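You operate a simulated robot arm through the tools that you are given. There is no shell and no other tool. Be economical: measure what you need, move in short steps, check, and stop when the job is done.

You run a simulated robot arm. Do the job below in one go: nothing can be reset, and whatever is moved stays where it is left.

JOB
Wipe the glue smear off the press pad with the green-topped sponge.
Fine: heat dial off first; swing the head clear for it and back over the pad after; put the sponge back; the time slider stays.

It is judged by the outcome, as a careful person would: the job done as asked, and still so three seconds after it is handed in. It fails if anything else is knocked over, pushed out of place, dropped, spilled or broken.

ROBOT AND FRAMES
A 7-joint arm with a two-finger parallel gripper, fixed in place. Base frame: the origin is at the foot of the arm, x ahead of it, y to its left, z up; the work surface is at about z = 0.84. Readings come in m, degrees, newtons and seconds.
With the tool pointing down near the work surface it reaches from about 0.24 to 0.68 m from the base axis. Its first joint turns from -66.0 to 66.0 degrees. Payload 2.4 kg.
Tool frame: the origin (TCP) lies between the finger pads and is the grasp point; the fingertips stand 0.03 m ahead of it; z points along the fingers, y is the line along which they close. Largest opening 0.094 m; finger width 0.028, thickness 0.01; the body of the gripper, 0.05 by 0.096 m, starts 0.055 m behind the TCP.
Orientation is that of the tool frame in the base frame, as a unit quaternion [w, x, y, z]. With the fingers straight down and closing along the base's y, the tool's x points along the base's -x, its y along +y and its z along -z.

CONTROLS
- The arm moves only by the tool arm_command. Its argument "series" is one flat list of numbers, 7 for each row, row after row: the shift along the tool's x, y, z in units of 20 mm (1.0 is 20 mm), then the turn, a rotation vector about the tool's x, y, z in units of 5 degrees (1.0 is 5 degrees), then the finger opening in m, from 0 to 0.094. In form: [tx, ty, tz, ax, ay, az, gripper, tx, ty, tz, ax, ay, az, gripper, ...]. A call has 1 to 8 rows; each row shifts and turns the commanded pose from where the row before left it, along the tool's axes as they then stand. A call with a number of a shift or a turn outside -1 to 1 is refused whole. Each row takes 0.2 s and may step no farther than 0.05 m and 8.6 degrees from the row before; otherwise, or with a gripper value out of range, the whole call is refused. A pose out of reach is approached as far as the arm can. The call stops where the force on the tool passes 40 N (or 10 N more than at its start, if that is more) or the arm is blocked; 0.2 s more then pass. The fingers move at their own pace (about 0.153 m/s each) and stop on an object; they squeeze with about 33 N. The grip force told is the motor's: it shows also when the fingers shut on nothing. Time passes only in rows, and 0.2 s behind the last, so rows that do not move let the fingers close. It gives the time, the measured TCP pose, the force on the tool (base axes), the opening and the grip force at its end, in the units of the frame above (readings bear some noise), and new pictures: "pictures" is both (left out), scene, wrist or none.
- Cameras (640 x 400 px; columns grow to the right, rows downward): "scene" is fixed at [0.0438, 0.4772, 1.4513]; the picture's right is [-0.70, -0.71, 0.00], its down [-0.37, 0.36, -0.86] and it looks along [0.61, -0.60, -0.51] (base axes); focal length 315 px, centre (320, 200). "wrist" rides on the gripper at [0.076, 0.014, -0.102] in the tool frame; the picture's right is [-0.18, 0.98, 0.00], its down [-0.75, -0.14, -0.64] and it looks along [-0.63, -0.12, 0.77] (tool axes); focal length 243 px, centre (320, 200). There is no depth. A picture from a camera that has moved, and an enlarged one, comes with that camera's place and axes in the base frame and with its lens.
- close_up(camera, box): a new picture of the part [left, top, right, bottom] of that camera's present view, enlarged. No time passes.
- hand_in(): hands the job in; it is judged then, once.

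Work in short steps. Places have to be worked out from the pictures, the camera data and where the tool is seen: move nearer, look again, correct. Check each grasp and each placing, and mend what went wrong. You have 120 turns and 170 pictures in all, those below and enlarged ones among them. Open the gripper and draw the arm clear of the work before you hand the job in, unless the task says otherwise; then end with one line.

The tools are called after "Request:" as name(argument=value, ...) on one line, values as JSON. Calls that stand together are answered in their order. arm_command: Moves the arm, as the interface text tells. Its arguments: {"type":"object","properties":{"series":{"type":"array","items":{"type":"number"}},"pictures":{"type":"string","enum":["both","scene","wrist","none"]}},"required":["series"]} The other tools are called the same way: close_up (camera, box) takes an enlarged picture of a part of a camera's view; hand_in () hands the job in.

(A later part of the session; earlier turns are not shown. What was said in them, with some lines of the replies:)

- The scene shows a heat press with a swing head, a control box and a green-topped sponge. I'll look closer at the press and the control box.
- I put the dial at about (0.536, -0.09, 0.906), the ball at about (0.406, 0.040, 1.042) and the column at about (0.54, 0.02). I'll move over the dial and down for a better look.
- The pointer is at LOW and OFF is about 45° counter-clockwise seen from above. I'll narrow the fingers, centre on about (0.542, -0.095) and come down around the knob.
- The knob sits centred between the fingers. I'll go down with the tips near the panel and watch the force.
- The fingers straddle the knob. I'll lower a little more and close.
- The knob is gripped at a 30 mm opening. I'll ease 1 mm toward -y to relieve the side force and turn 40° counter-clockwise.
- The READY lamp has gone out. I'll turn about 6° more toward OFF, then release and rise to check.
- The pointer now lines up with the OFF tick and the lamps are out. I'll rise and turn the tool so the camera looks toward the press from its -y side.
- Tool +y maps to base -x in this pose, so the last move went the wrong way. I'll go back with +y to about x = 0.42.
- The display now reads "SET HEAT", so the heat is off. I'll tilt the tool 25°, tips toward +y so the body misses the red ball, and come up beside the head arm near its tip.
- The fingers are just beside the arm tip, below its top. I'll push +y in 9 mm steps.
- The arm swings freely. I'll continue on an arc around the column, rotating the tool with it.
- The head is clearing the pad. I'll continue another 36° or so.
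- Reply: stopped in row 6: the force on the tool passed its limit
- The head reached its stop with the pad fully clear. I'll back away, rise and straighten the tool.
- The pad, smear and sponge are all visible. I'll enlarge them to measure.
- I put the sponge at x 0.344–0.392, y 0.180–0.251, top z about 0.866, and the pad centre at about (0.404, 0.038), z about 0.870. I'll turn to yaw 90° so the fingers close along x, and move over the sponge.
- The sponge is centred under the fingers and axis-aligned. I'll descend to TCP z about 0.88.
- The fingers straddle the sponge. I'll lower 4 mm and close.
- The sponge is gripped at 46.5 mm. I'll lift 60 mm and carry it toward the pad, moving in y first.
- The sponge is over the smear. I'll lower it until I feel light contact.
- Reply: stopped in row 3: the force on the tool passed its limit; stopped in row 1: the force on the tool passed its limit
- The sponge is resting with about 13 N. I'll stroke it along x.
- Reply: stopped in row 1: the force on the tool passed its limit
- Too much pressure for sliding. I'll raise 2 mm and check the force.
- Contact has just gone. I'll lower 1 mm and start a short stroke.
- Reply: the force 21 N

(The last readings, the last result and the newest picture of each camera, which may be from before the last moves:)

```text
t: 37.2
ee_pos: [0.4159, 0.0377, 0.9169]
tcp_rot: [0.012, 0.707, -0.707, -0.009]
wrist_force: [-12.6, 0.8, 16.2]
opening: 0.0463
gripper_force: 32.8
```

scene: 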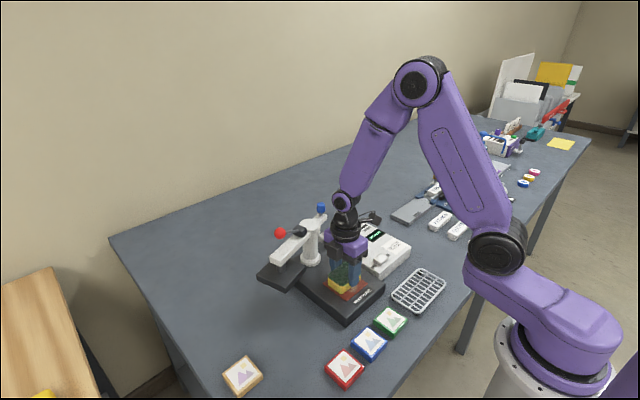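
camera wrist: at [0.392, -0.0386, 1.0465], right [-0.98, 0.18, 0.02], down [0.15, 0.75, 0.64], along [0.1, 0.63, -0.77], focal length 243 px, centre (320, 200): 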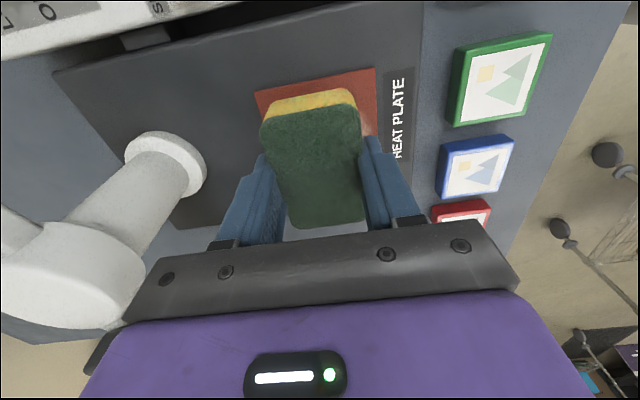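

Sliding works with about 16 N normal and 12 N friction. I'll continue the strokes.

Request:
arm_command(series=[0, -0.3, 0, 0, 0, 0, 0.03, 0, -0.3, 0, 0, 0, 0, 0.03, 0, 0.4, -0.02, 0, 0, 0, 0.03, 0, 0.4, 0, 0, 0, 0, 0.03, 0, 0.4, 0, 0, 0, 0, 0.03, 0, 0.4, 0, 0, 0, 0, 0.03, 0, 0.4, 0, 0, 0, 0, 0.03, 0, 0.4, 0, 0, 0, 0, 0.03], pictures="scene")

Request:
close_up(camera="scene", box=[270, 200, 430, 330])

```text
t: 37.6
ee_pos: [0.4174, 0.0361, 0.9181]
tcp_rot: [0.016, 0.708, -0.706, -0.012]
wrist_force: [-5.2, 0.4, 14.2]
opening: 0.0464
gripper_force: 32.5
stopped in row 1: the force on the tool passed its limit (the readings are from after the stop); the commanded pose is now the measured one
```

scene: 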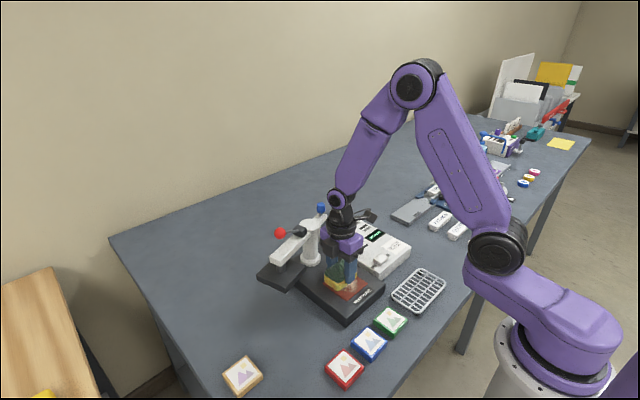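

```text
3.08 times, centred on (350, 265) of scene
camera zoom: at [0.0435, 0.4771, 1.4513], right [-0.7, -0.71, 0.0], down [-0.37, 0.36, -0.86], along [0.61, -0.6, -0.51], focal length 970 px, centre (228, 0)
```

zoom: 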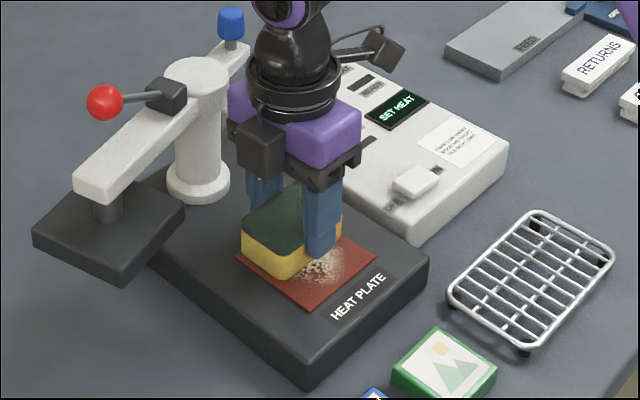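

A small tilt of about 2° has built up. I'll lift 3 mm, straighten, touch down again lightly and stroke toward -x.

Request:
arm_command(series=[0, 0, -0.15, 0.22, 0, 0, 0.03, 0, 0, 0, 0.23, 0, 0, 0.03, 0, 0, 0, 0, 0, 0, 0.03], pictures="none")

Request:
arm_command(series=[0, 0, 0.1, 0, 0, 0, 0.03, 0, 0, 0, 0, 0, 0, 0.03], pictures="none")

```text
t: 38.4
ee_pos: [0.4184, 0.0375, 0.919]
tcp_rot: [0.001, 0.708, -0.706, 0.002]
wrist_force: [0.4, -0.1, -0.2]
opening: 0.0468
gripper_force: 33.4
```

```text
t: 39.0
ee_pos: [0.4181, 0.0371, 0.9173]
tcp_rot: [0.001, 0.708, -0.706, 0.003]
wrist_force: [1.2, 0.2, 2.2]
opening: 0.0465
gripper_force: 33.5
```

Light contact at z about 0.917. I'll press slightly and stroke -x from 0.418 to about 0.38.

Request:
arm_command(series=[0, 0.2, 0.03, 0, 0, 0, 0.03, 0, 0.3, 0, 0, 0, 0, 0.03, 0, 0.3, 0, 0, 0, 0, 0.03, 0, 0.3, 0, 0, 0, 0, 0.03, 0, 0.3, 0, 0, 0, 0, 0.03, 0, 0.3, 0, 0, 0, 0, 0.03, 0, 0.3, 0, 0, 0, 0, 0.03], pictures="scene")

Request:
close_up(camera="scene", box=[270, 200, 430, 330])

```text
t: 40.6
ee_pos: [0.3788, 0.0381, 0.9165]
tcp_rot: [0.001, 0.708, -0.706, 0.003]
wrist_force: [8.6, -0.8, 13.9]
opening: 0.0466
gripper_force: 32.9
```

scene: 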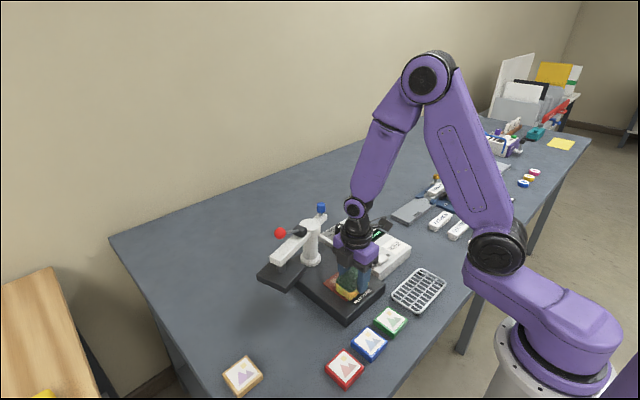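

```text
3.08 times, centred on (350, 265) of scene
camera zoom: at [0.0439, 0.4771, 1.4513], right [-0.7, -0.71, 0.0], down [-0.37, 0.36, -0.86], along [0.61, -0.6, -0.51], focal length 970 px, centre (228, 0)
```

zoom: 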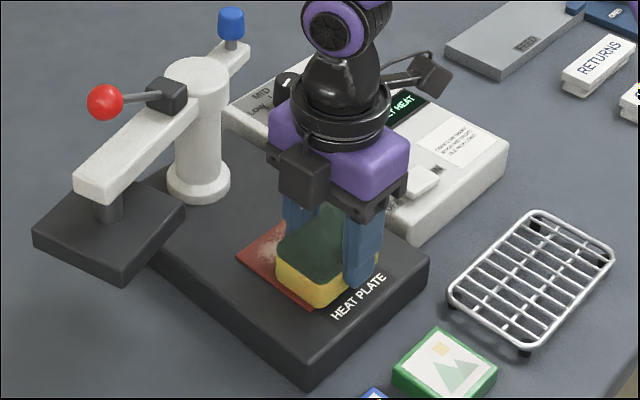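

The smear is clearly fading behind the sponge. I'll stroke back +x to about 0.43.

Request:
arm_command(series=[0, -0.3, 0, 0, 0, 0, 0.03, 0, -0.3, 0, 0, 0, 0, 0.03, 0, -0.3, 0, 0, 0, 0, 0.03, 0, -0.3, 0, 0, 0, 0, 0.03, 0, -0.3, 0, 0, 0, 0, 0.03, 0, -0.3, 0, 0, 0, 0, 0.03, 0, -0.3, 0, 0, 0, 0, 0.03, 0, -0.3, 0, 0, 0, 0, 0.03], pictures="scene")

Request:
close_up(camera="scene", box=[270, 200, 430, 330])

```text
t: 41.1
ee_pos: [0.3805, 0.0378, 0.9174]
tcp_rot: [0.008, 0.709, -0.705, -0.001]
wrist_force: [-3.8, -0.7, 14.7]
opening: 0.0467
gripper_force: 32.8
stopped in row 2: the force on the tool passed its limit (the readings are from after the stop); the commanded pose is now the measured one
```

scene: 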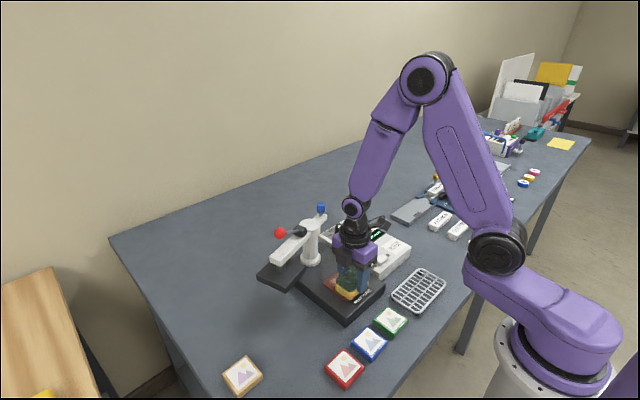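

```text
3.08 times, centred on (350, 265) of scene
camera zoom: at [0.0435, 0.4771, 1.4513], right [-0.7, -0.71, 0.0], down [-0.37, 0.36, -0.86], along [0.61, -0.6, -0.51], focal length 970 px, centre (228, 0)
```

zoom: 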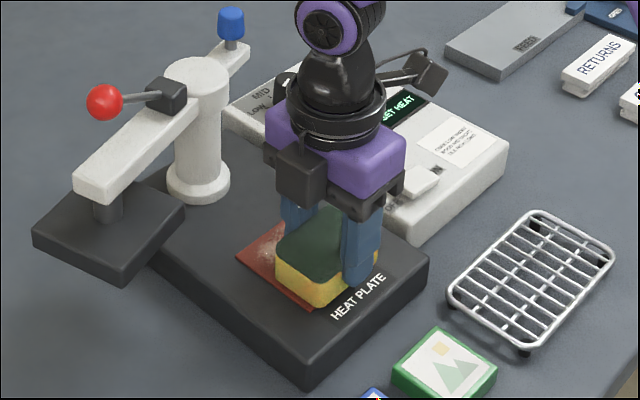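

Strokes toward +x catch while -x strokes go well. I'll lift, straighten, go to x about 0.435, and stroke -x again with a small y offset.

Request:
arm_command(series=[0, 0, -0.3, 0.15, 0, 0, 0.03, 0, -0.7, 0, 0, 0, 0, 0.03, -0.3, -0.7, 0, 0, 0, 0, 0.03, 0, -0.7, 0, 0, 0, 0, 0.03, 0, -0.6, 0.1, 0, 0, 0, 0.03, 0, 0, 0, 0, 0, 0, 0.03], pictures="both")

Request:
close_up(camera="scene", box=[270, 200, 430, 330])

```text
t: 42.5
ee_pos: [0.4347, 0.0445, 0.921]
tcp_rot: [0.003, 0.709, -0.705, 0.003]
wrist_force: [0.3, -0.4, 0.1]
opening: 0.0466
gripper_force: 33.0
camera wrist: at [0.4222, -0.0305, 1.0243], right [-0.98, 0.18, 0.0], down [0.14, 0.76, 0.64], along [0.11, 0.63, -0.77], focal length 243 px, centre (320, 200)
```

scene: 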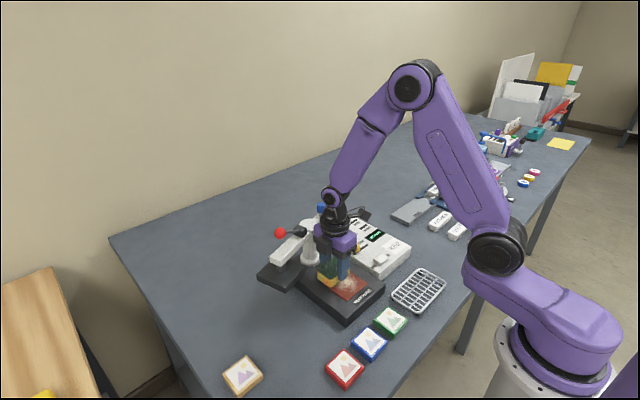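
wrist: 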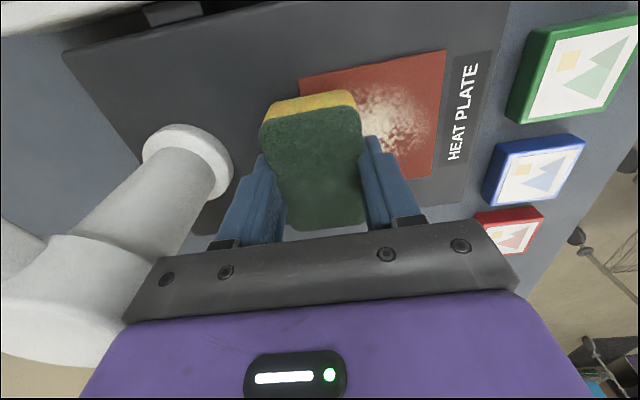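

```text
3.08 times, centred on (350, 265) of scene
camera zoom: at [0.0438, 0.4772, 1.4513], right [-0.7, -0.71, 0.0], down [-0.37, 0.36, -0.86], along [0.61, -0.6, -0.51], focal length 970 px, centre (228, 0)
```

zoom: 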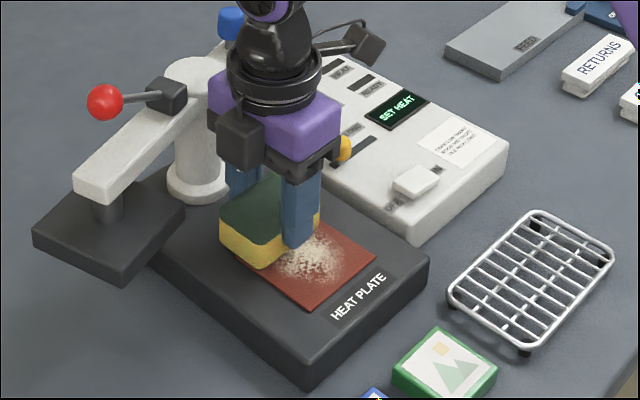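

The smear is reduced. I'll lower to contact and stroke -x again over about 60 mm.

Request:
arm_command(series=[0, 0, 0.2, 0, 0, 0, 0.03, 0, 0, 0, 0, 0, 0, 0.03], pictures="none")

```text
t: 43.1
ee_pos: [0.4353, 0.0448, 0.9162]
tcp_rot: [0.002, 0.709, -0.705, 0.004]
wrist_force: [-1.8, -1.1, 7.4]
opening: 0.0464
gripper_force: 33.3
```

Request:
arm_command(series=[0, 0.35, 0.02, 0, 0, 0, 0.03, 0, 0.4, 0, 0, 0, 0, 0.03, 0, 0.4, 0, 0, 0, 0, 0.03, 0, 0.4, 0, 0, 0, 0, 0.03, 0, 0.4, 0, 0, 0, 0, 0.03, 0, 0.4, 0, 0, 0, 0, 0.03, 0, 0.4, 0, 0, 0, 0, 0.03, 0, 0.3, 0, 0, 0, 0, 0.03], pictures="none")

Request:
arm_command(series=[0, 0, -0.25, 0, 0, 0, 0.03, 0.25, -1, 0, 0, 0, 0, 0.03, 0.25, -1, 0, 0, 0, 0, 0.03, 0.2, -1, 0, 0, 0, 0, 0.03, 0, 0, 0.05, 0, 0, 0, 0.03, 0, 0, 0, 0, 0, 0, 0.03], pictures="both")

Request:
close_up(camera="scene", box=[270, 200, 430, 330])

```text
t: 44.9
ee_pos: [0.3787, 0.0467, 0.9172]
tcp_rot: [-0.005, 0.709, -0.705, 0.007]
wrist_force: [21.0, 0.8, 33.0]
opening: 0.0466
gripper_force: 33.0
```

```text
t: 46.3
ee_pos: [0.4352, 0.0298, 0.9198]
tcp_rot: [0.003, 0.709, -0.705, 0.003]
wrist_force: [0.6, -0.6, 0.4]
opening: 0.0467
gripper_force: 33.0
camera wrist: at [0.4221, -0.045, 1.0228], right [-0.98, 0.18, 0.0], down [0.14, 0.76, 0.64], along [0.11, 0.63, -0.77], focal length 243 px, centre (320, 200)
```

scene: 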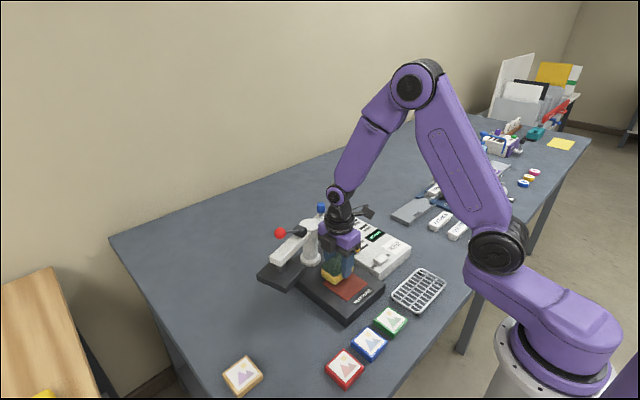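
wrist: 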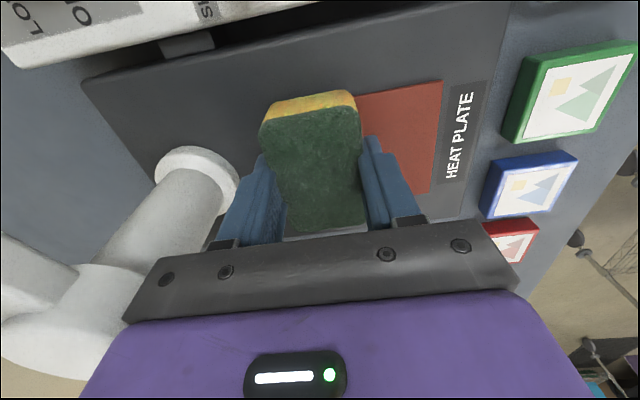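

```text
3.08 times, centred on (350, 265) of scene
camera zoom: at [0.0438, 0.4771, 1.4513], right [-0.7, -0.71, 0.0], down [-0.37, 0.36, -0.86], along [0.61, -0.6, -0.51], focal length 970 px, centre (228, 0)
```

zoom: 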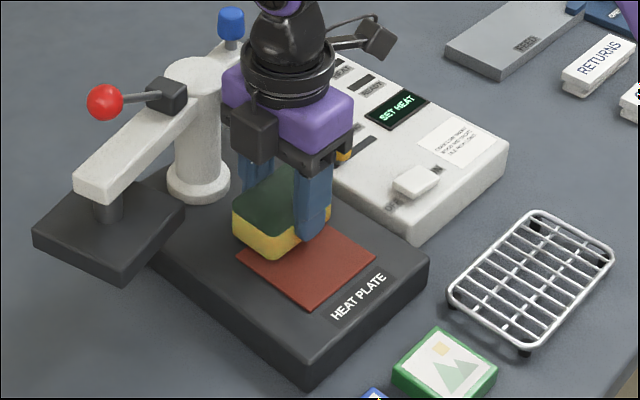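

The visible pad looks clean. I'll lift and move toward the sponge's home to see the whole pad.

Request:
arm_command(series=[0, 0, -1, 0, 0, 0, 0.03, 0, 0, -0.5, 0, 0, 0, 0.03, 0, 1, 0, 0, 0, 0, 0.03, 0, 1, 0, 0, 0, 0, 0.03, -1, 1, 0, 0, 0, 0, 0.03, -1, 0.4, 0, 0, 0, 0, 0.03, -1, 0, 0, 0, 0, 0, 0.03, -1, 0, 0, 0, 0, 0, 0.03], pictures="none")

Request:
close_up(camera="scene", box=[270, 200, 430, 330])

Request:
close_up(camera="wrist", box=[0, 0, 640, 400])

```text
t: 48.1
ee_pos: [0.3656, 0.1118, 0.9473]
tcp_rot: [0.003, 0.709, -0.705, 0.003]
wrist_force: [0.0, -0.6, 0.2]
opening: 0.0461
gripper_force: 33.2
```

```text
3.08 times, centred on (350, 265) of scene
camera zoom: at [0.0438, 0.4771, 1.4513], right [-0.7, -0.71, 0.0], down [-0.37, 0.36, -0.86], along [0.61, -0.6, -0.51], focal length 970 px, centre (228, 0)
```

zoom: 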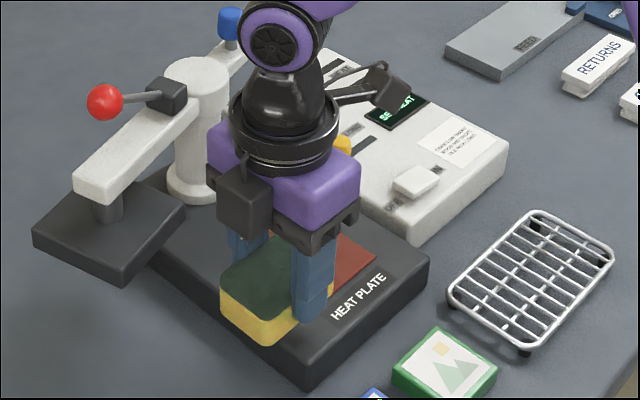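

```text
1.00 times, centred on (320, 200) of wrist
camera zoom: at [0.3529, 0.0358, 1.0512], right [-0.98, 0.18, 0.0], down [0.14, 0.76, 0.64], along [0.11, 0.63, -0.77], focal length 243 px, centre (320, 200)
```

zoom: 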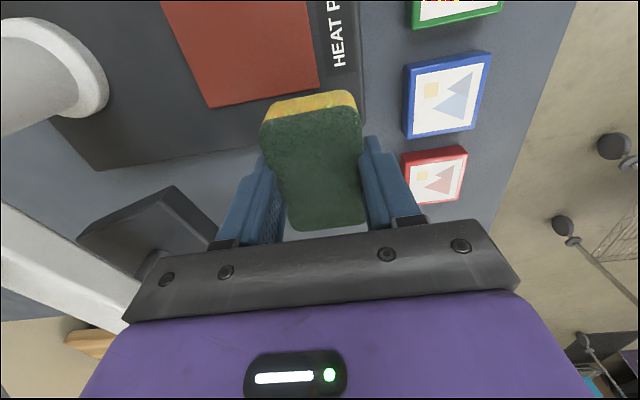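

So far it looks clean. I'll carry the sponge on to its original spot above (0.366, 0.213) and recheck the pad.

Request:
arm_command(series=[-0.85, 0, 0, 0, 0, 0, 0.03, -0.85, 0, 0, 0, 0, 0, 0.03, -0.85, 0, 0, 0, 0, 0, 0.03, -0.85, 0, 0, 0, 0, 0, 0.03, -0.85, 0, 0, 0, 0, 0, 0.03, -0.83, 0, 0, 0, 0, 0, 0.03, 0, 0, 0, 0, 0, 0, 0.03], pictures="none")

Request:
close_up(camera="scene", box=[270, 200, 430, 380])

```text
t: 49.7
ee_pos: [0.3637, 0.2124, 0.9484]
tcp_rot: [0.003, 0.709, -0.705, 0.003]
wrist_force: [0.1, 0.0, 0.6]
opening: 0.0467
gripper_force: 32.6
```

```text
2.22 times, centred on (350, 290) of scene
camera zoom: at [0.0438, 0.4772, 1.4513], right [-0.7, -0.71, 0.0], down [-0.37, 0.36, -0.86], along [0.61, -0.6, -0.51], focal length 701 px, centre (253, 0)
```

zoom: 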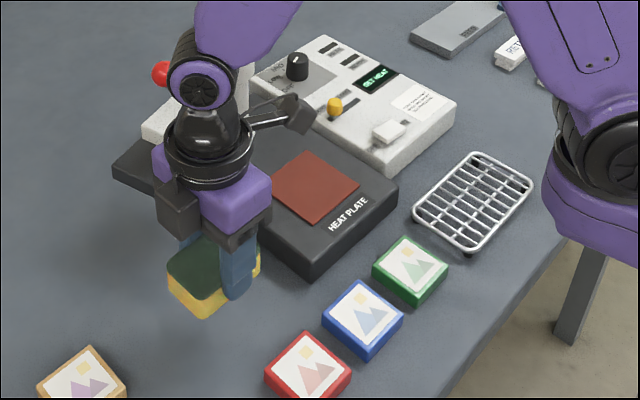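

The pad is clean. I'll lower the sponge to the table with small last steps.

Request:
arm_command(series=[0, -0.1, 1, 0, 0, 0, 0.03, 0, 0, 1, 0, 0, 0, 0.03, 0, 0, 0.85, 0, 0, 0, 0.03, 0, 0, 0.15, 0, 0, 0, 0.03, 0, 0, 0, 0, 0, 0, 0.03], pictures="none")

```text
t: 50.9
ee_pos: [0.3654, 0.2097, 0.8893]
tcp_rot: [0.003, 0.709, -0.705, 0.003]
wrist_force: [-0.3, 0.0, 0.0]
opening: 0.0463
gripper_force: 33.1
```

Request:
arm_command(series=[-0.1, 0, 0.15, 0, 0, 0, 0.03, 0, 0, 0.12, 0, 0, 0, 0.03, 0, 0, 0, 0, 0, 0, 0.03], pictures="scene")

Request:
close_up(camera="scene", box=[240, 260, 380, 380])

```text
t: 51.7
ee_pos: [0.3662, 0.2133, 0.8831]
tcp_rot: [0.004, 0.709, -0.705, 0.004]
wrist_force: [0.4, -0.7, -0.3]
opening: 0.0465
gripper_force: 32.6
```

scene: 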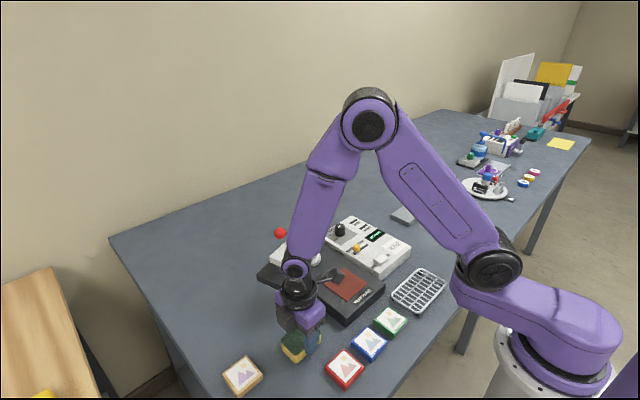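

```text
3.33 times, centred on (310, 320) of scene
camera zoom: at [0.0438, 0.4772, 1.4513], right [-0.7, -0.71, 0.0], down [-0.37, 0.36, -0.86], along [0.61, -0.6, -0.51], focal length 1051 px, centre (353, -200)
```

zoom: 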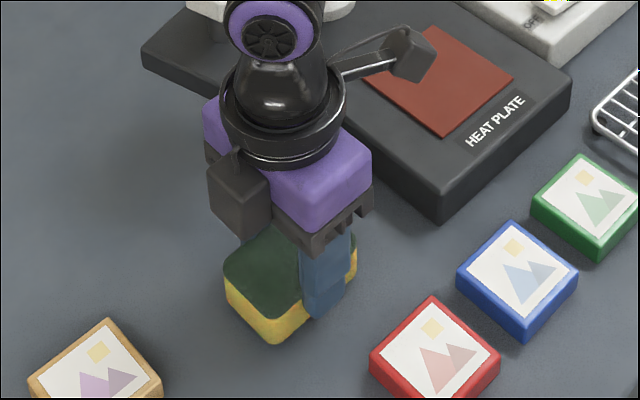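

Matches its original place to within a few millimetres but no contact felt yet. I'll lower 1 mm at a time until it touches.

Request:
arm_command(series=[0, 0, 0.06, 0, 0, 0, 0.03, 0, 0, 0.06, 0, 0, 0, 0.03], pictures="none")

```text
t: 52.3
ee_pos: [0.3652, 0.2123, 0.8795]
tcp_rot: [0.003, 0.709, -0.705, 0.003]
wrist_force: [0.1, 0.0, -0.5]
opening: 0.0466
gripper_force: 33.0
```

Request:
arm_command(series=[0, 0, 0.06, 0, 0, 0, 0.03, 0, 0, 0.05, 0, 0, 0, 0.03], pictures="none")

```text
t: 52.9
ee_pos: [0.365, 0.2143, 0.8787]
tcp_rot: [0.003, 0.709, -0.705, 0.003]
wrist_force: [-2.0, -2.6, 8.4]
opening: 0.0466
gripper_force: 33.4
```

Contact with 8 N, so the sponge is on the table. I'll open and rise straight up.

Request:
arm_command(series=[0, 0, 0, 0, 0, 0, 0.06, 0, 0, 0, 0, 0, 0, 0.075, 0, 0, 0, 0, 0, 0, 0.075, 0, 0, -1, 0, 0, 0, 0.075, 0, 0, -1, 0, 0, 0, 0.075, 0, 0, -1, 0, 0, 0, 0.075, 0, 0, -1, 0, 0, 0, 0.075, 0, 0, -1, 0, 0, 0, 0.075])

Request:
arm_command(series=[0, 0, -1, 0, 0, 0, 0.075, 0, 0, -1, 0, 0, 0, 0.03, 0, 0, -1, 0, 0, 0, 0, 0, 0, -1, 0, 0, 0, 0])

Request:
close_up(camera="scene", box=[230, 200, 430, 380])

```text
t: 54.7
ee_pos: [0.3661, 0.215, 0.9776]
tcp_rot: [0.003, 0.71, -0.705, 0.004]
wrist_force: [0.2, -0.2, -0.7]
opening: 0.0751
gripper_force: 0.2
camera wrist: at [0.3539, 0.1401, 1.0814], right [-0.98, 0.18, 0.0], down [0.14, 0.76, 0.64], along [0.11, 0.63, -0.77], focal length 243 px, centre (320, 200)
```

scene: 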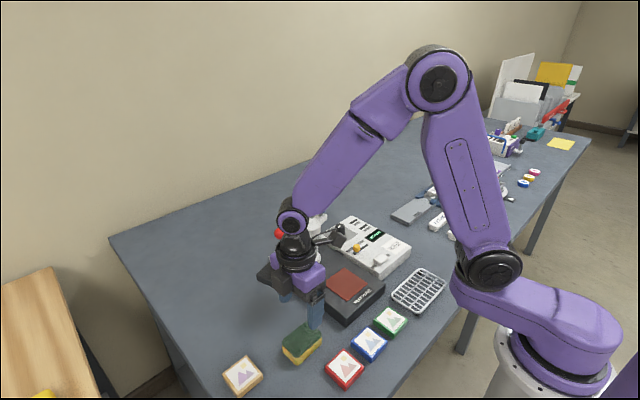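
wrist: 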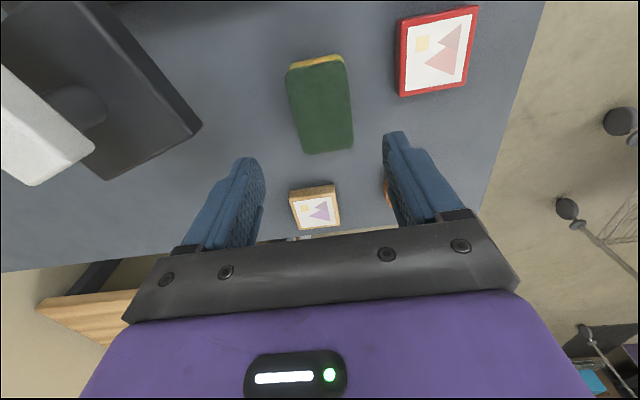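

```text
t: 55.7
ee_pos: [0.3658, 0.2169, 1.0573]
tcp_rot: [0.003, 0.709, -0.705, 0.003]
wrist_force: [-0.4, 0.0, -0.2]
opening: 0.0
gripper_force: 33.1
camera wrist: at [0.3524, 0.142, 1.1616], right [-0.98, 0.18, 0.0], down [0.14, 0.76, 0.64], along [0.11, 0.63, -0.77], focal length 243 px, centre (320, 200)
```

scene: 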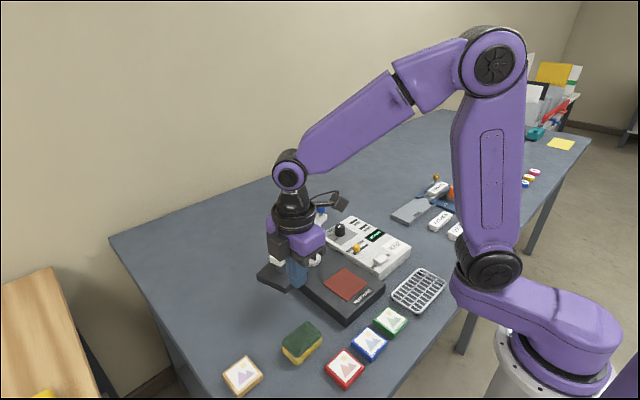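
wrist: 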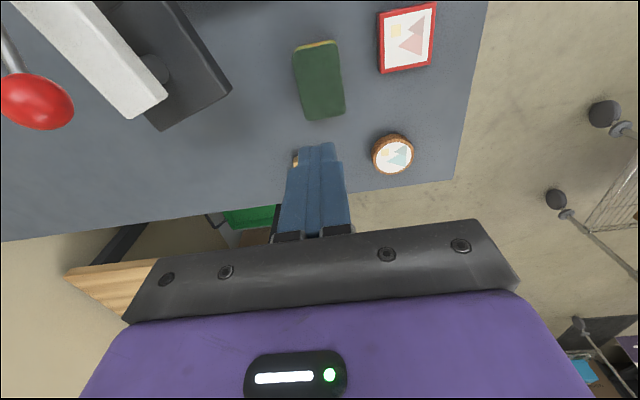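

```text
2.22 times, centred on (330, 290) of scene
camera zoom: at [0.0438, 0.4771, 1.4513], right [-0.7, -0.71, 0.0], down [-0.37, 0.36, -0.86], along [0.61, -0.6, -0.51], focal length 701 px, centre (298, 0)
```

zoom: 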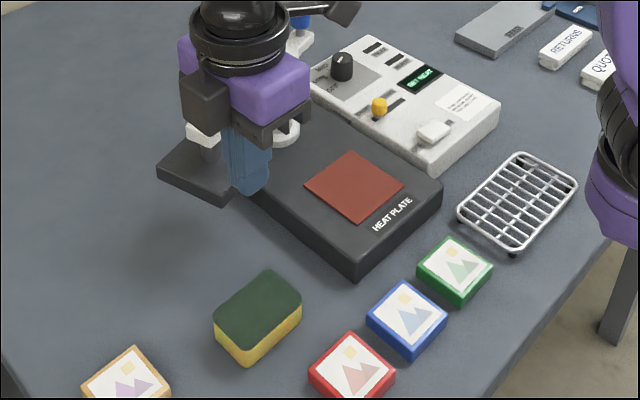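

The sponge is back where it was and the pad is clean. To bring the head back I must push from its far (+x) side, so I'll rise well above the ball and turn the tool to yaw about 19°.

Request:
arm_command(series=[0, 0, -1, 0, 0, 1, 0, 0, 0, -1, 0, 0, 1, 0, 0, 0, -1, 0, 0, 1, 0, 0, 0, -1, 0, 0, 1, 0, 0, 0, 0, 0, 0, 1, 0, 0, 0, 0, 0, 0, 1, 0, 0, 0, 0, 0, 0, 1, 0, 0, 0, 0, 0, 0, 1, 0], pictures="none")

Request:
arm_command(series=[0, 0, -0.3, 0, 0, 1, 0, 0, 0, 0, 0, 0, 1, 0, 0, 0, 0, 0, 0, 1, 0, 0, 0, 0, 0, 0, 1, 0, 0, 0, 0, 0, 0, 1, 0, 0, 0, 0, 0, 0, 1, 0, 0, 0, 0, 0, 0, 0.25, 0], pictures="none")

Request:
arm_command(series=[-0.958, -0.53, 0, 0, 0, 0, 0, -0.958, -0.53, 0, 0, 0, 0, 0, -0.958, -0.53, 0, 0, 0, 0, 0, -0.958, -0.53, 0, 0, 0, 0, 0, -0.958, -0.53, 0, 0, 0, 0, 0, -0.958, -0.53, 0, 0, 0, 0, 0, -0.958, -0.53, 0, 0, 0, 0, 0, -0.958, -0.53, 0, 0, 0, 0, 0])

```text
t: 57.5
ee_pos: [0.3645, 0.2141, 1.1376]
tcp_rot: [-0.002, -0.424, 0.906, -0.004]
wrist_force: [-0.2, 0.2, -0.2]
opening: 0.0
gripper_force: 32.5
```

```text
t: 59.1
ee_pos: [0.3672, 0.2145, 1.1427]
tcp_rot: [-0.002, -0.165, 0.986, -0.004]
wrist_force: [-0.1, -0.2, -0.1]
opening: 0.0
gripper_force: 33.3
```

```text
t: 60.9
ee_pos: [0.5384, 0.1857, 1.1433]
tcp_rot: [-0.002, -0.165, 0.986, -0.004]
wrist_force: [0.3, 0.0, 0.1]
opening: 0.0001
gripper_force: 33.0
camera wrist: at [0.463, 0.1755, 1.2465], right [-0.15, 0.99, -0.01], down [0.76, 0.12, 0.64], along [0.64, 0.09, -0.77], focal length 243 px, centre (320, 200)
```

scene: 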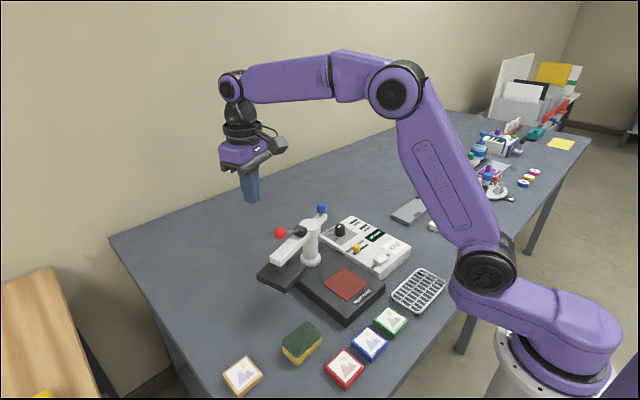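
wrist: 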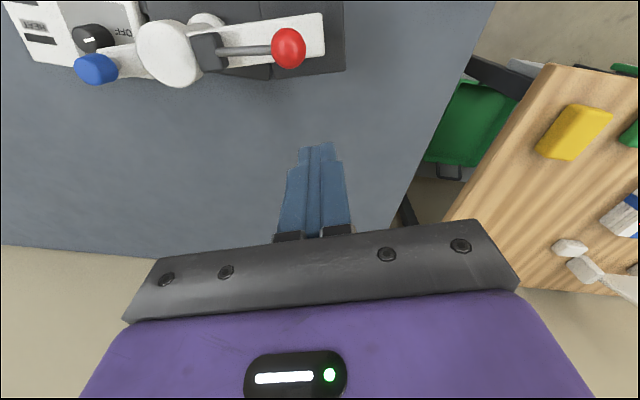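

The ball is at about (0.494, 0.156), as predicted. I'll move further behind the arm, tilt 15° and descend to arm height.

Request:
arm_command(series=[-0.8, 0, 0, 0, 0, 0, 0, -0.8, 0, 0, 0, 0, 0, 0, 0, 0, 0, 0, 1, 0, 0, 0, 0, 0, 0, 1, 0, 0, 0, 0, 0, 0, 1, 0, 0], pictures="none")

Request:
arm_command(series=[-0.259, 0, 0.966, 0, 0, 0, 0, -0.259, 0, 0.966, 0, 0, 0, 0, -0.259, 0, 0.966, 0, 0, 0, 0, -0.259, 0, 0.966, 0, 0, 0, 0, -0.259, 0, 0.966, 0, 0, 0, 0, -0.259, 0, 0.966, 0, 0, 0, 0, -0.259, 0, 0.966, 0, 0, 0, 0])

Request:
close_up(camera="scene", box=[220, 165, 380, 305])

```text
t: 62.1
ee_pos: [0.5648, 0.1951, 1.1434]
tcp_rot: [-0.13, -0.165, 0.977, -0.026]
wrist_force: [0.5, -0.4, 0.1]
opening: 0.0
gripper_force: 32.9
out of reach, approached as far as the arm can: row 5
```

```text
t: 63.7
ee_pos: [0.5663, 0.1957, 1.0045]
tcp_rot: [-0.129, -0.164, 0.978, -0.026]
wrist_force: [-0.3, -0.5, 0.3]
opening: 0.0003
gripper_force: 32.6
camera wrist: at [0.5181, 0.1938, 1.1231], right [-0.15, 0.99, -0.06], down [0.89, 0.16, 0.42], along [0.43, 0.02, -0.9], focal length 243 px, centre (320, 200)
```

scene: 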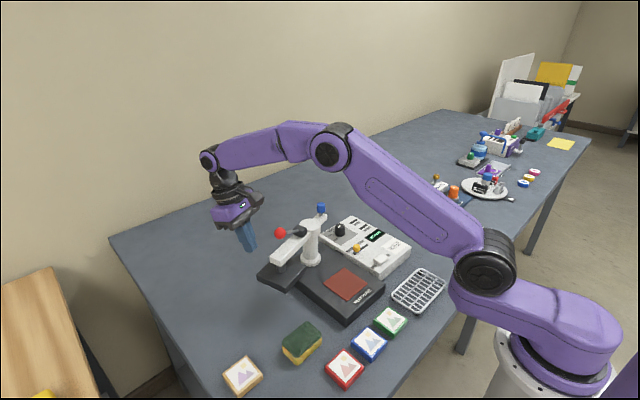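
wrist: 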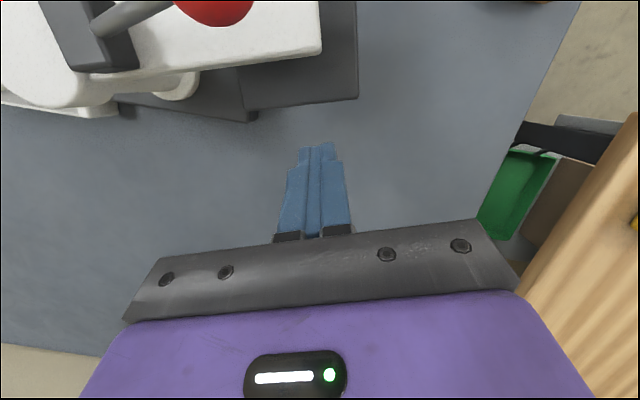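

```text
2.86 times, centred on (300, 235) of scene
camera zoom: at [0.0438, 0.4772, 1.4513], right [-0.7, -0.71, 0.0], down [-0.37, 0.36, -0.86], along [0.61, -0.6, -0.51], focal length 901 px, centre (377, 100)
```

zoom: 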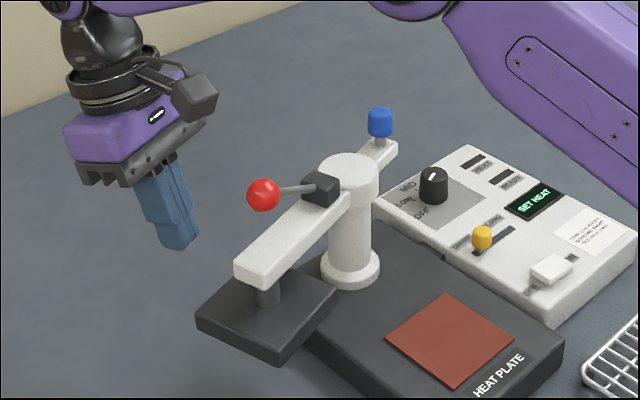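

The fingers are behind the arm at the right height. I'll shift 14 mm inward along the arm and close most of the gap.

Request:
arm_command(series=[0, -0.7, 0.1, 0, 0, 0, 0, 0.483, 0, 0.13, 0, 0, 0, 0, 0.483, 0, 0.13, 0, 0, 0, 0, 0.483, 0, 0.13, 0, 0, 0, 0, 0.483, 0, 0.13, 0, 0, 0, 0])

Request:
close_up(camera="scene", box=[220, 165, 380, 305])

```text
t: 64.9
ee_pos: [0.5316, 0.1682, 1.0018]
tcp_rot: [-0.128, -0.164, 0.978, -0.025]
wrist_force: [-0.4, -0.5, -0.6]
opening: 0.0001
gripper_force: 32.9
camera wrist: at [0.4827, 0.1665, 1.1208], right [-0.15, 0.99, -0.06], down [0.89, 0.16, 0.42], along [0.43, 0.02, -0.9], focal length 243 px, centre (320, 200)
```

scene: 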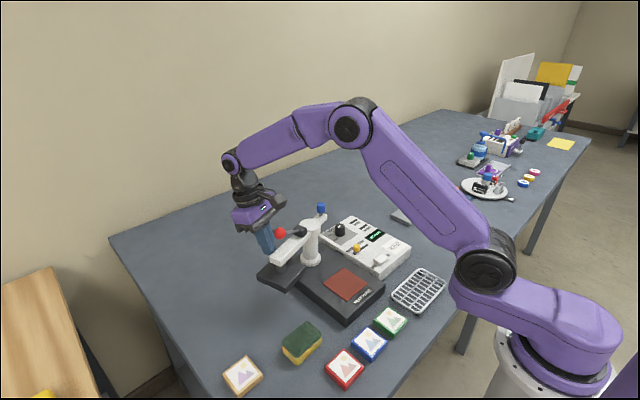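
wrist: 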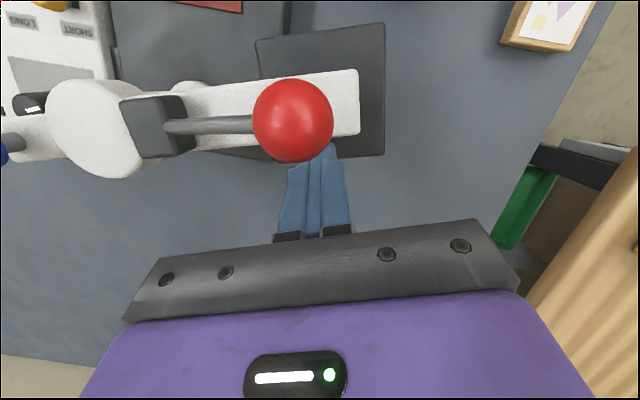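

```text
2.86 times, centred on (300, 235) of scene
camera zoom: at [0.0438, 0.4772, 1.4513], right [-0.7, -0.71, 0.0], down [-0.37, 0.36, -0.86], along [0.61, -0.6, -0.51], focal length 901 px, centre (377, 100)
```

zoom: 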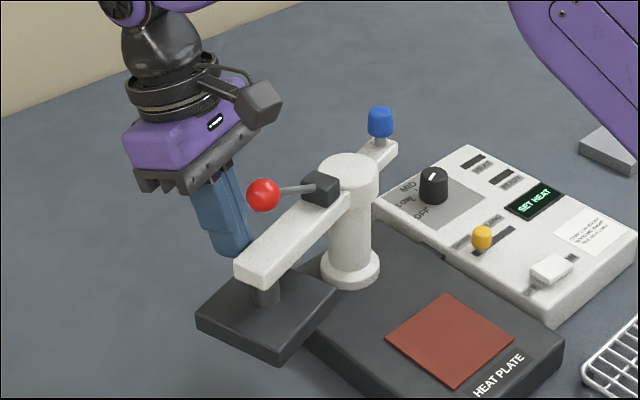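

The fingers are about 1 cm from the arm. I'll make contact and sweep back on the arc, counter-clockwise.

Request:
arm_command(series=[0.483, 0, 0.13, 0, 0, 0, 0, 0.497, 0.176, 0.133, 0.233, 0, -0.87, 0, 0.497, 0.176, 0.133, 0.233, 0, -0.87, 0, 0.497, 0.176, 0.133, 0.233, 0, -0.87, 0, 0.497, 0.176, 0.133, 0.233, 0, -0.87, 0, 0.497, 0.176, 0.133, 0.233, 0, -0.87, 0])

Request:
close_up(camera="scene", box=[220, 165, 380, 305])

```text
t: 66.3
ee_pos: [0.4668, 0.1544, 1.0013]
tcp_rot: [-0.123, -0.353, 0.926, -0.051]
wrist_force: [-1.3, 1.1, -0.5]
opening: 0.0
gripper_force: 33.0
camera wrist: at [0.4234, 0.136, 1.1204], right [-0.52, 0.85, -0.06], down [0.76, 0.49, 0.42], along [0.39, 0.18, -0.91], focal length 243 px, centre (320, 200)
```

scene: 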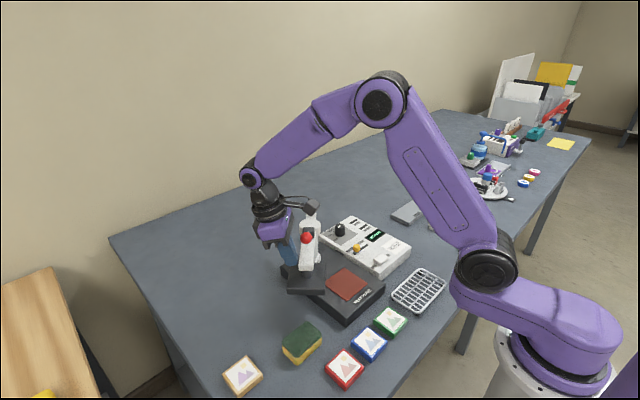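
wrist: 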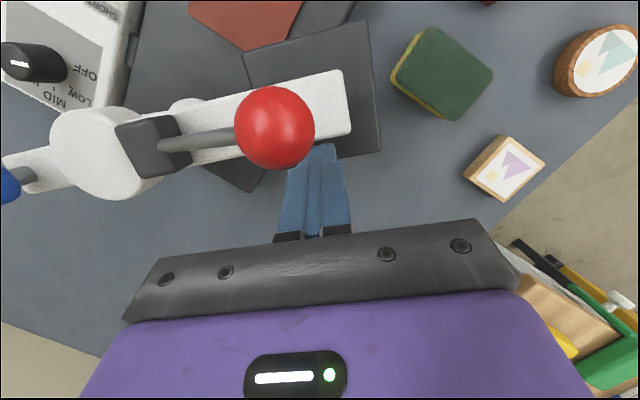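

```text
2.86 times, centred on (300, 235) of scene
camera zoom: at [0.0438, 0.4772, 1.4513], right [-0.7, -0.71, 0.0], down [-0.37, 0.36, -0.86], along [0.61, -0.6, -0.51], focal length 901 px, centre (377, 100)
```

zoom: 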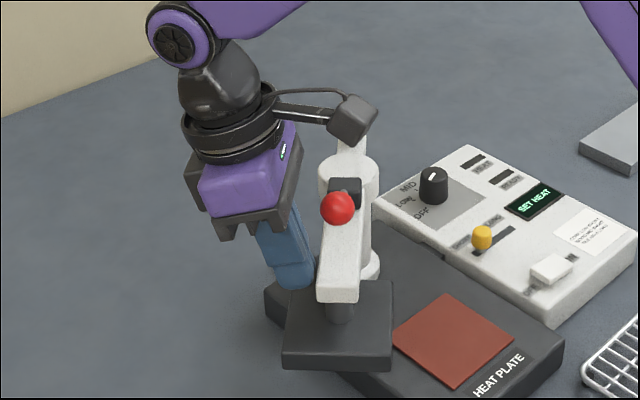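

The head follows smoothly, about 45° to go. I'll sweep another 27°.

Request:
arm_command(series=[0.497, 0.176, 0.133, 0.233, 0, -0.87, 0, 0.497, 0.176, 0.133, 0.233, 0, -0.87, 0, 0.497, 0.176, 0.133, 0.233, 0, -0.87, 0, 0.497, 0.176, 0.133, 0.233, 0, -0.87, 0, 0.497, 0.176, 0.133, 0.233, 0, -0.87, 0, 0.497, 0.176, 0.133, 0.233, 0, -0.87, 0])

Request:
close_up(camera="scene", box=[260, 190, 450, 330])

```text
t: 67.7
ee_pos: [0.4145, 0.1184, 1.0023]
tcp_rot: [-0.11, -0.559, 0.818, -0.078]
wrist_force: [0.5, -0.2, 0.0]
opening: 0.0001
gripper_force: 33.4
camera wrist: at [0.3852, 0.0815, 1.1211], right [-0.85, 0.52, -0.05], down [0.46, 0.79, 0.42], along [0.26, 0.33, -0.91], focal length 243 px, centre (320, 200)
```

scene: 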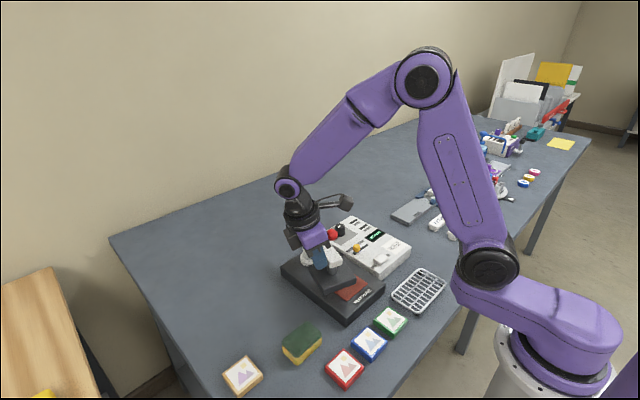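
wrist: 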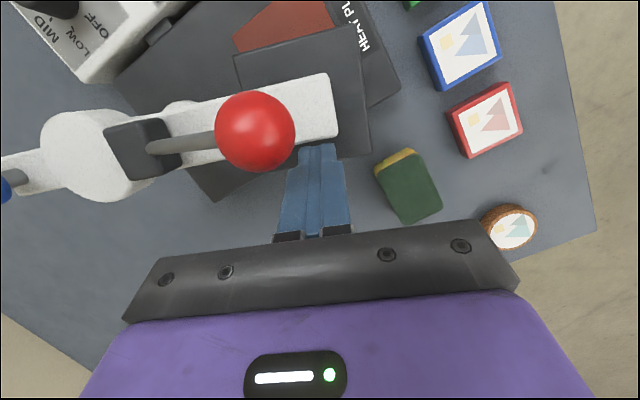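

```text
2.86 times, centred on (355, 260) of scene
camera zoom: at [0.0438, 0.4772, 1.4513], right [-0.7, -0.71, 0.0], down [-0.37, 0.36, -0.86], along [0.61, -0.6, -0.51], focal length 901 px, centre (220, 29)
```

zoom: 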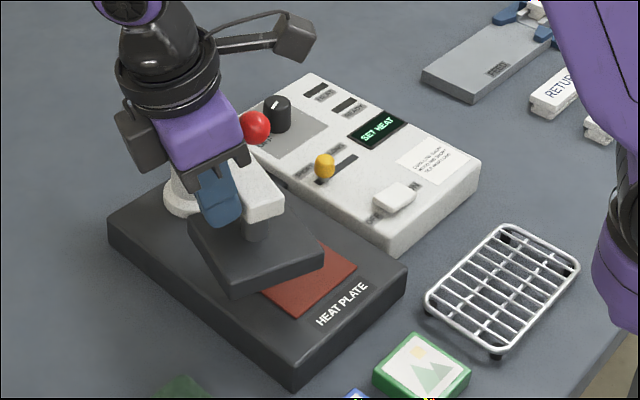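

About 19° remain. I'll sweep 13.5° more and then fine-tune.

Request:
arm_command(series=[0.497, 0.176, 0.133, 0.233, 0, -0.87, 0, 0.497, 0.176, 0.133, 0.233, 0, -0.87, 0, 0.497, 0.176, 0.133, 0.233, 0, -0.87, 0], pictures="wrist")

Request:
close_up(camera="scene", box=[260, 190, 450, 330])

```text
t: 68.5
ee_pos: [0.3997, 0.0932, 1.0029]
tcp_rot: [-0.101, -0.652, 0.746, -0.089]
wrist_force: [0.4, -0.2, 0.1]
opening: 0.0003
gripper_force: 32.8
camera wrist: at [0.3795, 0.0502, 1.1213], right [-0.95, 0.31, -0.05], down [0.26, 0.87, 0.42], along [0.17, 0.38, -0.91], focal length 243 px, centre (320, 200)
```

wrist: 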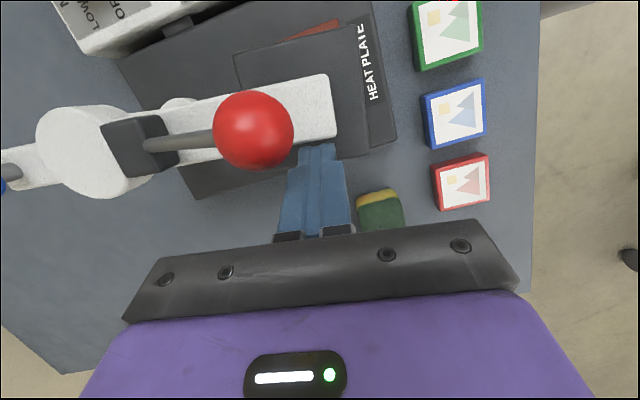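

```text
2.86 times, centred on (355, 260) of scene
camera zoom: at [0.0438, 0.4772, 1.4513], right [-0.7, -0.71, 0.0], down [-0.37, 0.36, -0.86], along [0.61, -0.6, -0.51], focal length 901 px, centre (220, 29)
```

zoom: 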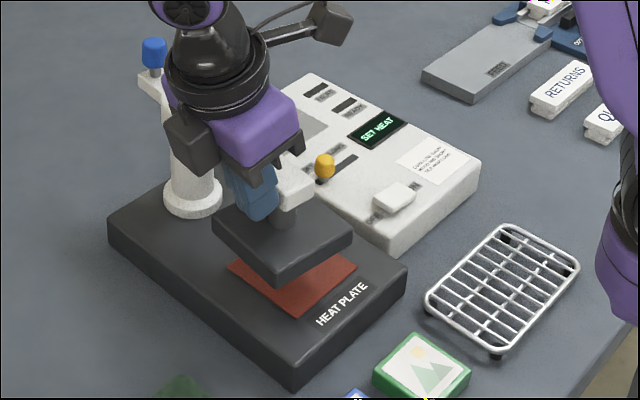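

About 6° remain. I'll sweep 4.5° and compare with the starting picture.

Request:
arm_command(series=[0.25, 0.088, 0.066, 0.116, 0, -0.435, 0, 0.25, 0.088, 0.066, 0.116, 0, -0.435, 0, 0, 0, 0, 0, 0, 0, 0], pictures="none")

Request:
close_up(camera="scene", box=[260, 190, 450, 330])

```text
t: 69.3
ee_pos: [0.3913, 0.0839, 1.0028]
tcp_rot: [-0.098, -0.68, 0.72, -0.093]
wrist_force: [0.2, -0.2, 0.7]
opening: 0.0
gripper_force: 32.7
```

```text
2.86 times, centred on (355, 260) of scene
camera zoom: at [0.0438, 0.4771, 1.4513], right [-0.7, -0.71, 0.0], down [-0.37, 0.36, -0.86], along [0.61, -0.6, -0.51], focal length 901 px, centre (220, 29)
```

zoom: 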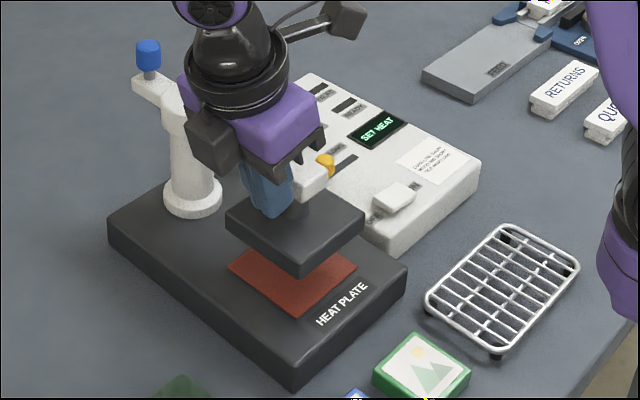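

The head corners and blue knob now coincide with their starting positions. I'll back away and rise.

Request:
arm_command(series=[-0.966, 0, -0.259, 0, 0, 0, 0, -0.966, 0, -0.259, 0, 0, 0, 0, -0.966, 0, -0.259, 0, 0, 0, 0, 0.259, 0, -0.966, 0, 0, 0, 0, 0.259, 0, -0.966, 0, 0, 0, 0, 0.259, 0, -0.966, 0, 0, 0, 0, 0.259, 0, -0.966, 0, 0, 0, 0.04, 0.259, 0, -0.966, 0, 0, 0, 0.08], pictures="none")

Request:
arm_command(series=[0, 0, 0, 0, -1, 0, 0.08, 0, 0, 0, 0, -1, 0, 0.08, 0, 0, -1, 0, -1, 0, 0.08, 0, 0, -1, 0, 0, 0, 0.08, 0, 1, -1, 0, 0, 0, 0.08, 0, 1, 0, 0, 0, 0, 0.08])

Request:
close_up(camera="scene", box=[260, 190, 450, 330])

Request:
close_up(camera="scene", box=[200, 290, 420, 400])

```text
t: 71.1
ee_pos: [0.3945, 0.1434, 1.0999]
tcp_rot: [-0.098, -0.68, 0.721, -0.092]
wrist_force: [0.6, -0.6, 0.2]
opening: 0.0801
gripper_force: 0.1
```

```text
t: 72.5
ee_pos: [0.3552, 0.1481, 1.1605]
tcp_rot: [-0.003, -0.686, 0.728, -0.004]
wrist_force: [0.2, 0.4, 0.5]
opening: 0.0802
gripper_force: 0.0
camera wrist: at [0.3373, 0.074, 1.2656], right [-0.97, 0.24, 0.0], down [0.18, 0.75, 0.64], along [0.16, 0.62, -0.77], focal length 243 px, centre (320, 200)
```

scene: 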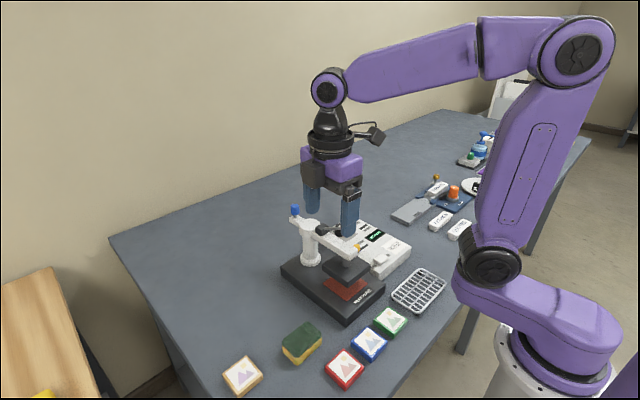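
wrist: 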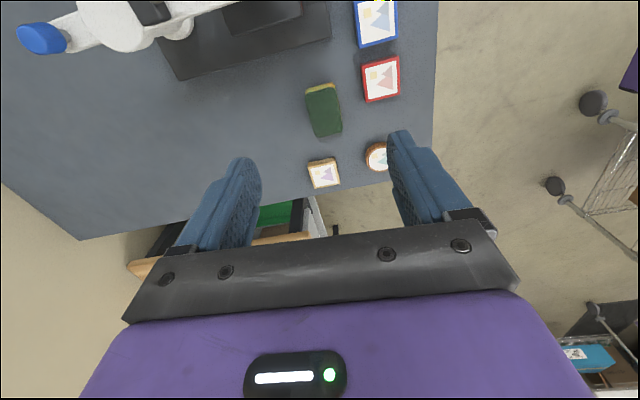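

```text
2.86 times, centred on (355, 260) of scene
camera zoom: at [0.0439, 0.4772, 1.4513], right [-0.7, -0.71, 0.0], down [-0.37, 0.36, -0.86], along [0.61, -0.6, -0.51], focal length 901 px, centre (220, 29)
```

zoom: 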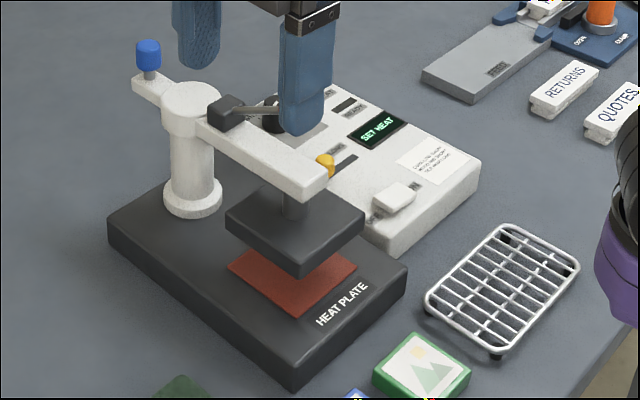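

```text
2.91 times, centred on (310, 345) of scene
camera zoom: at [0.0439, 0.4772, 1.4513], right [-0.7, -0.71, 0.0], down [-0.37, 0.36, -0.86], along [0.61, -0.6, -0.51], focal length 918 px, centre (349, -222)
```

zoom: 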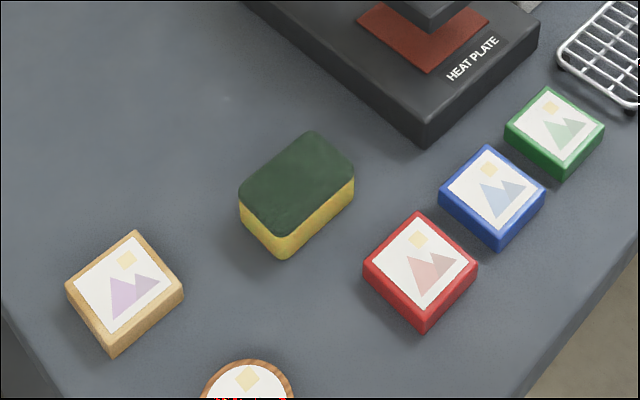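

The head is back over the clean pad, the dial is off, and the slider and sponge are in their original places. The gripper is open and clear of the work, so I'm handing in.

Request:
hand_in()

```text
The job is handed in.
```

The glue smear is off the press pad: I turned the heat dial to OFF first, swung the head clear and then back over the pad, returned the sponge to within about 3 mm of its spot, and left the time slider alone.
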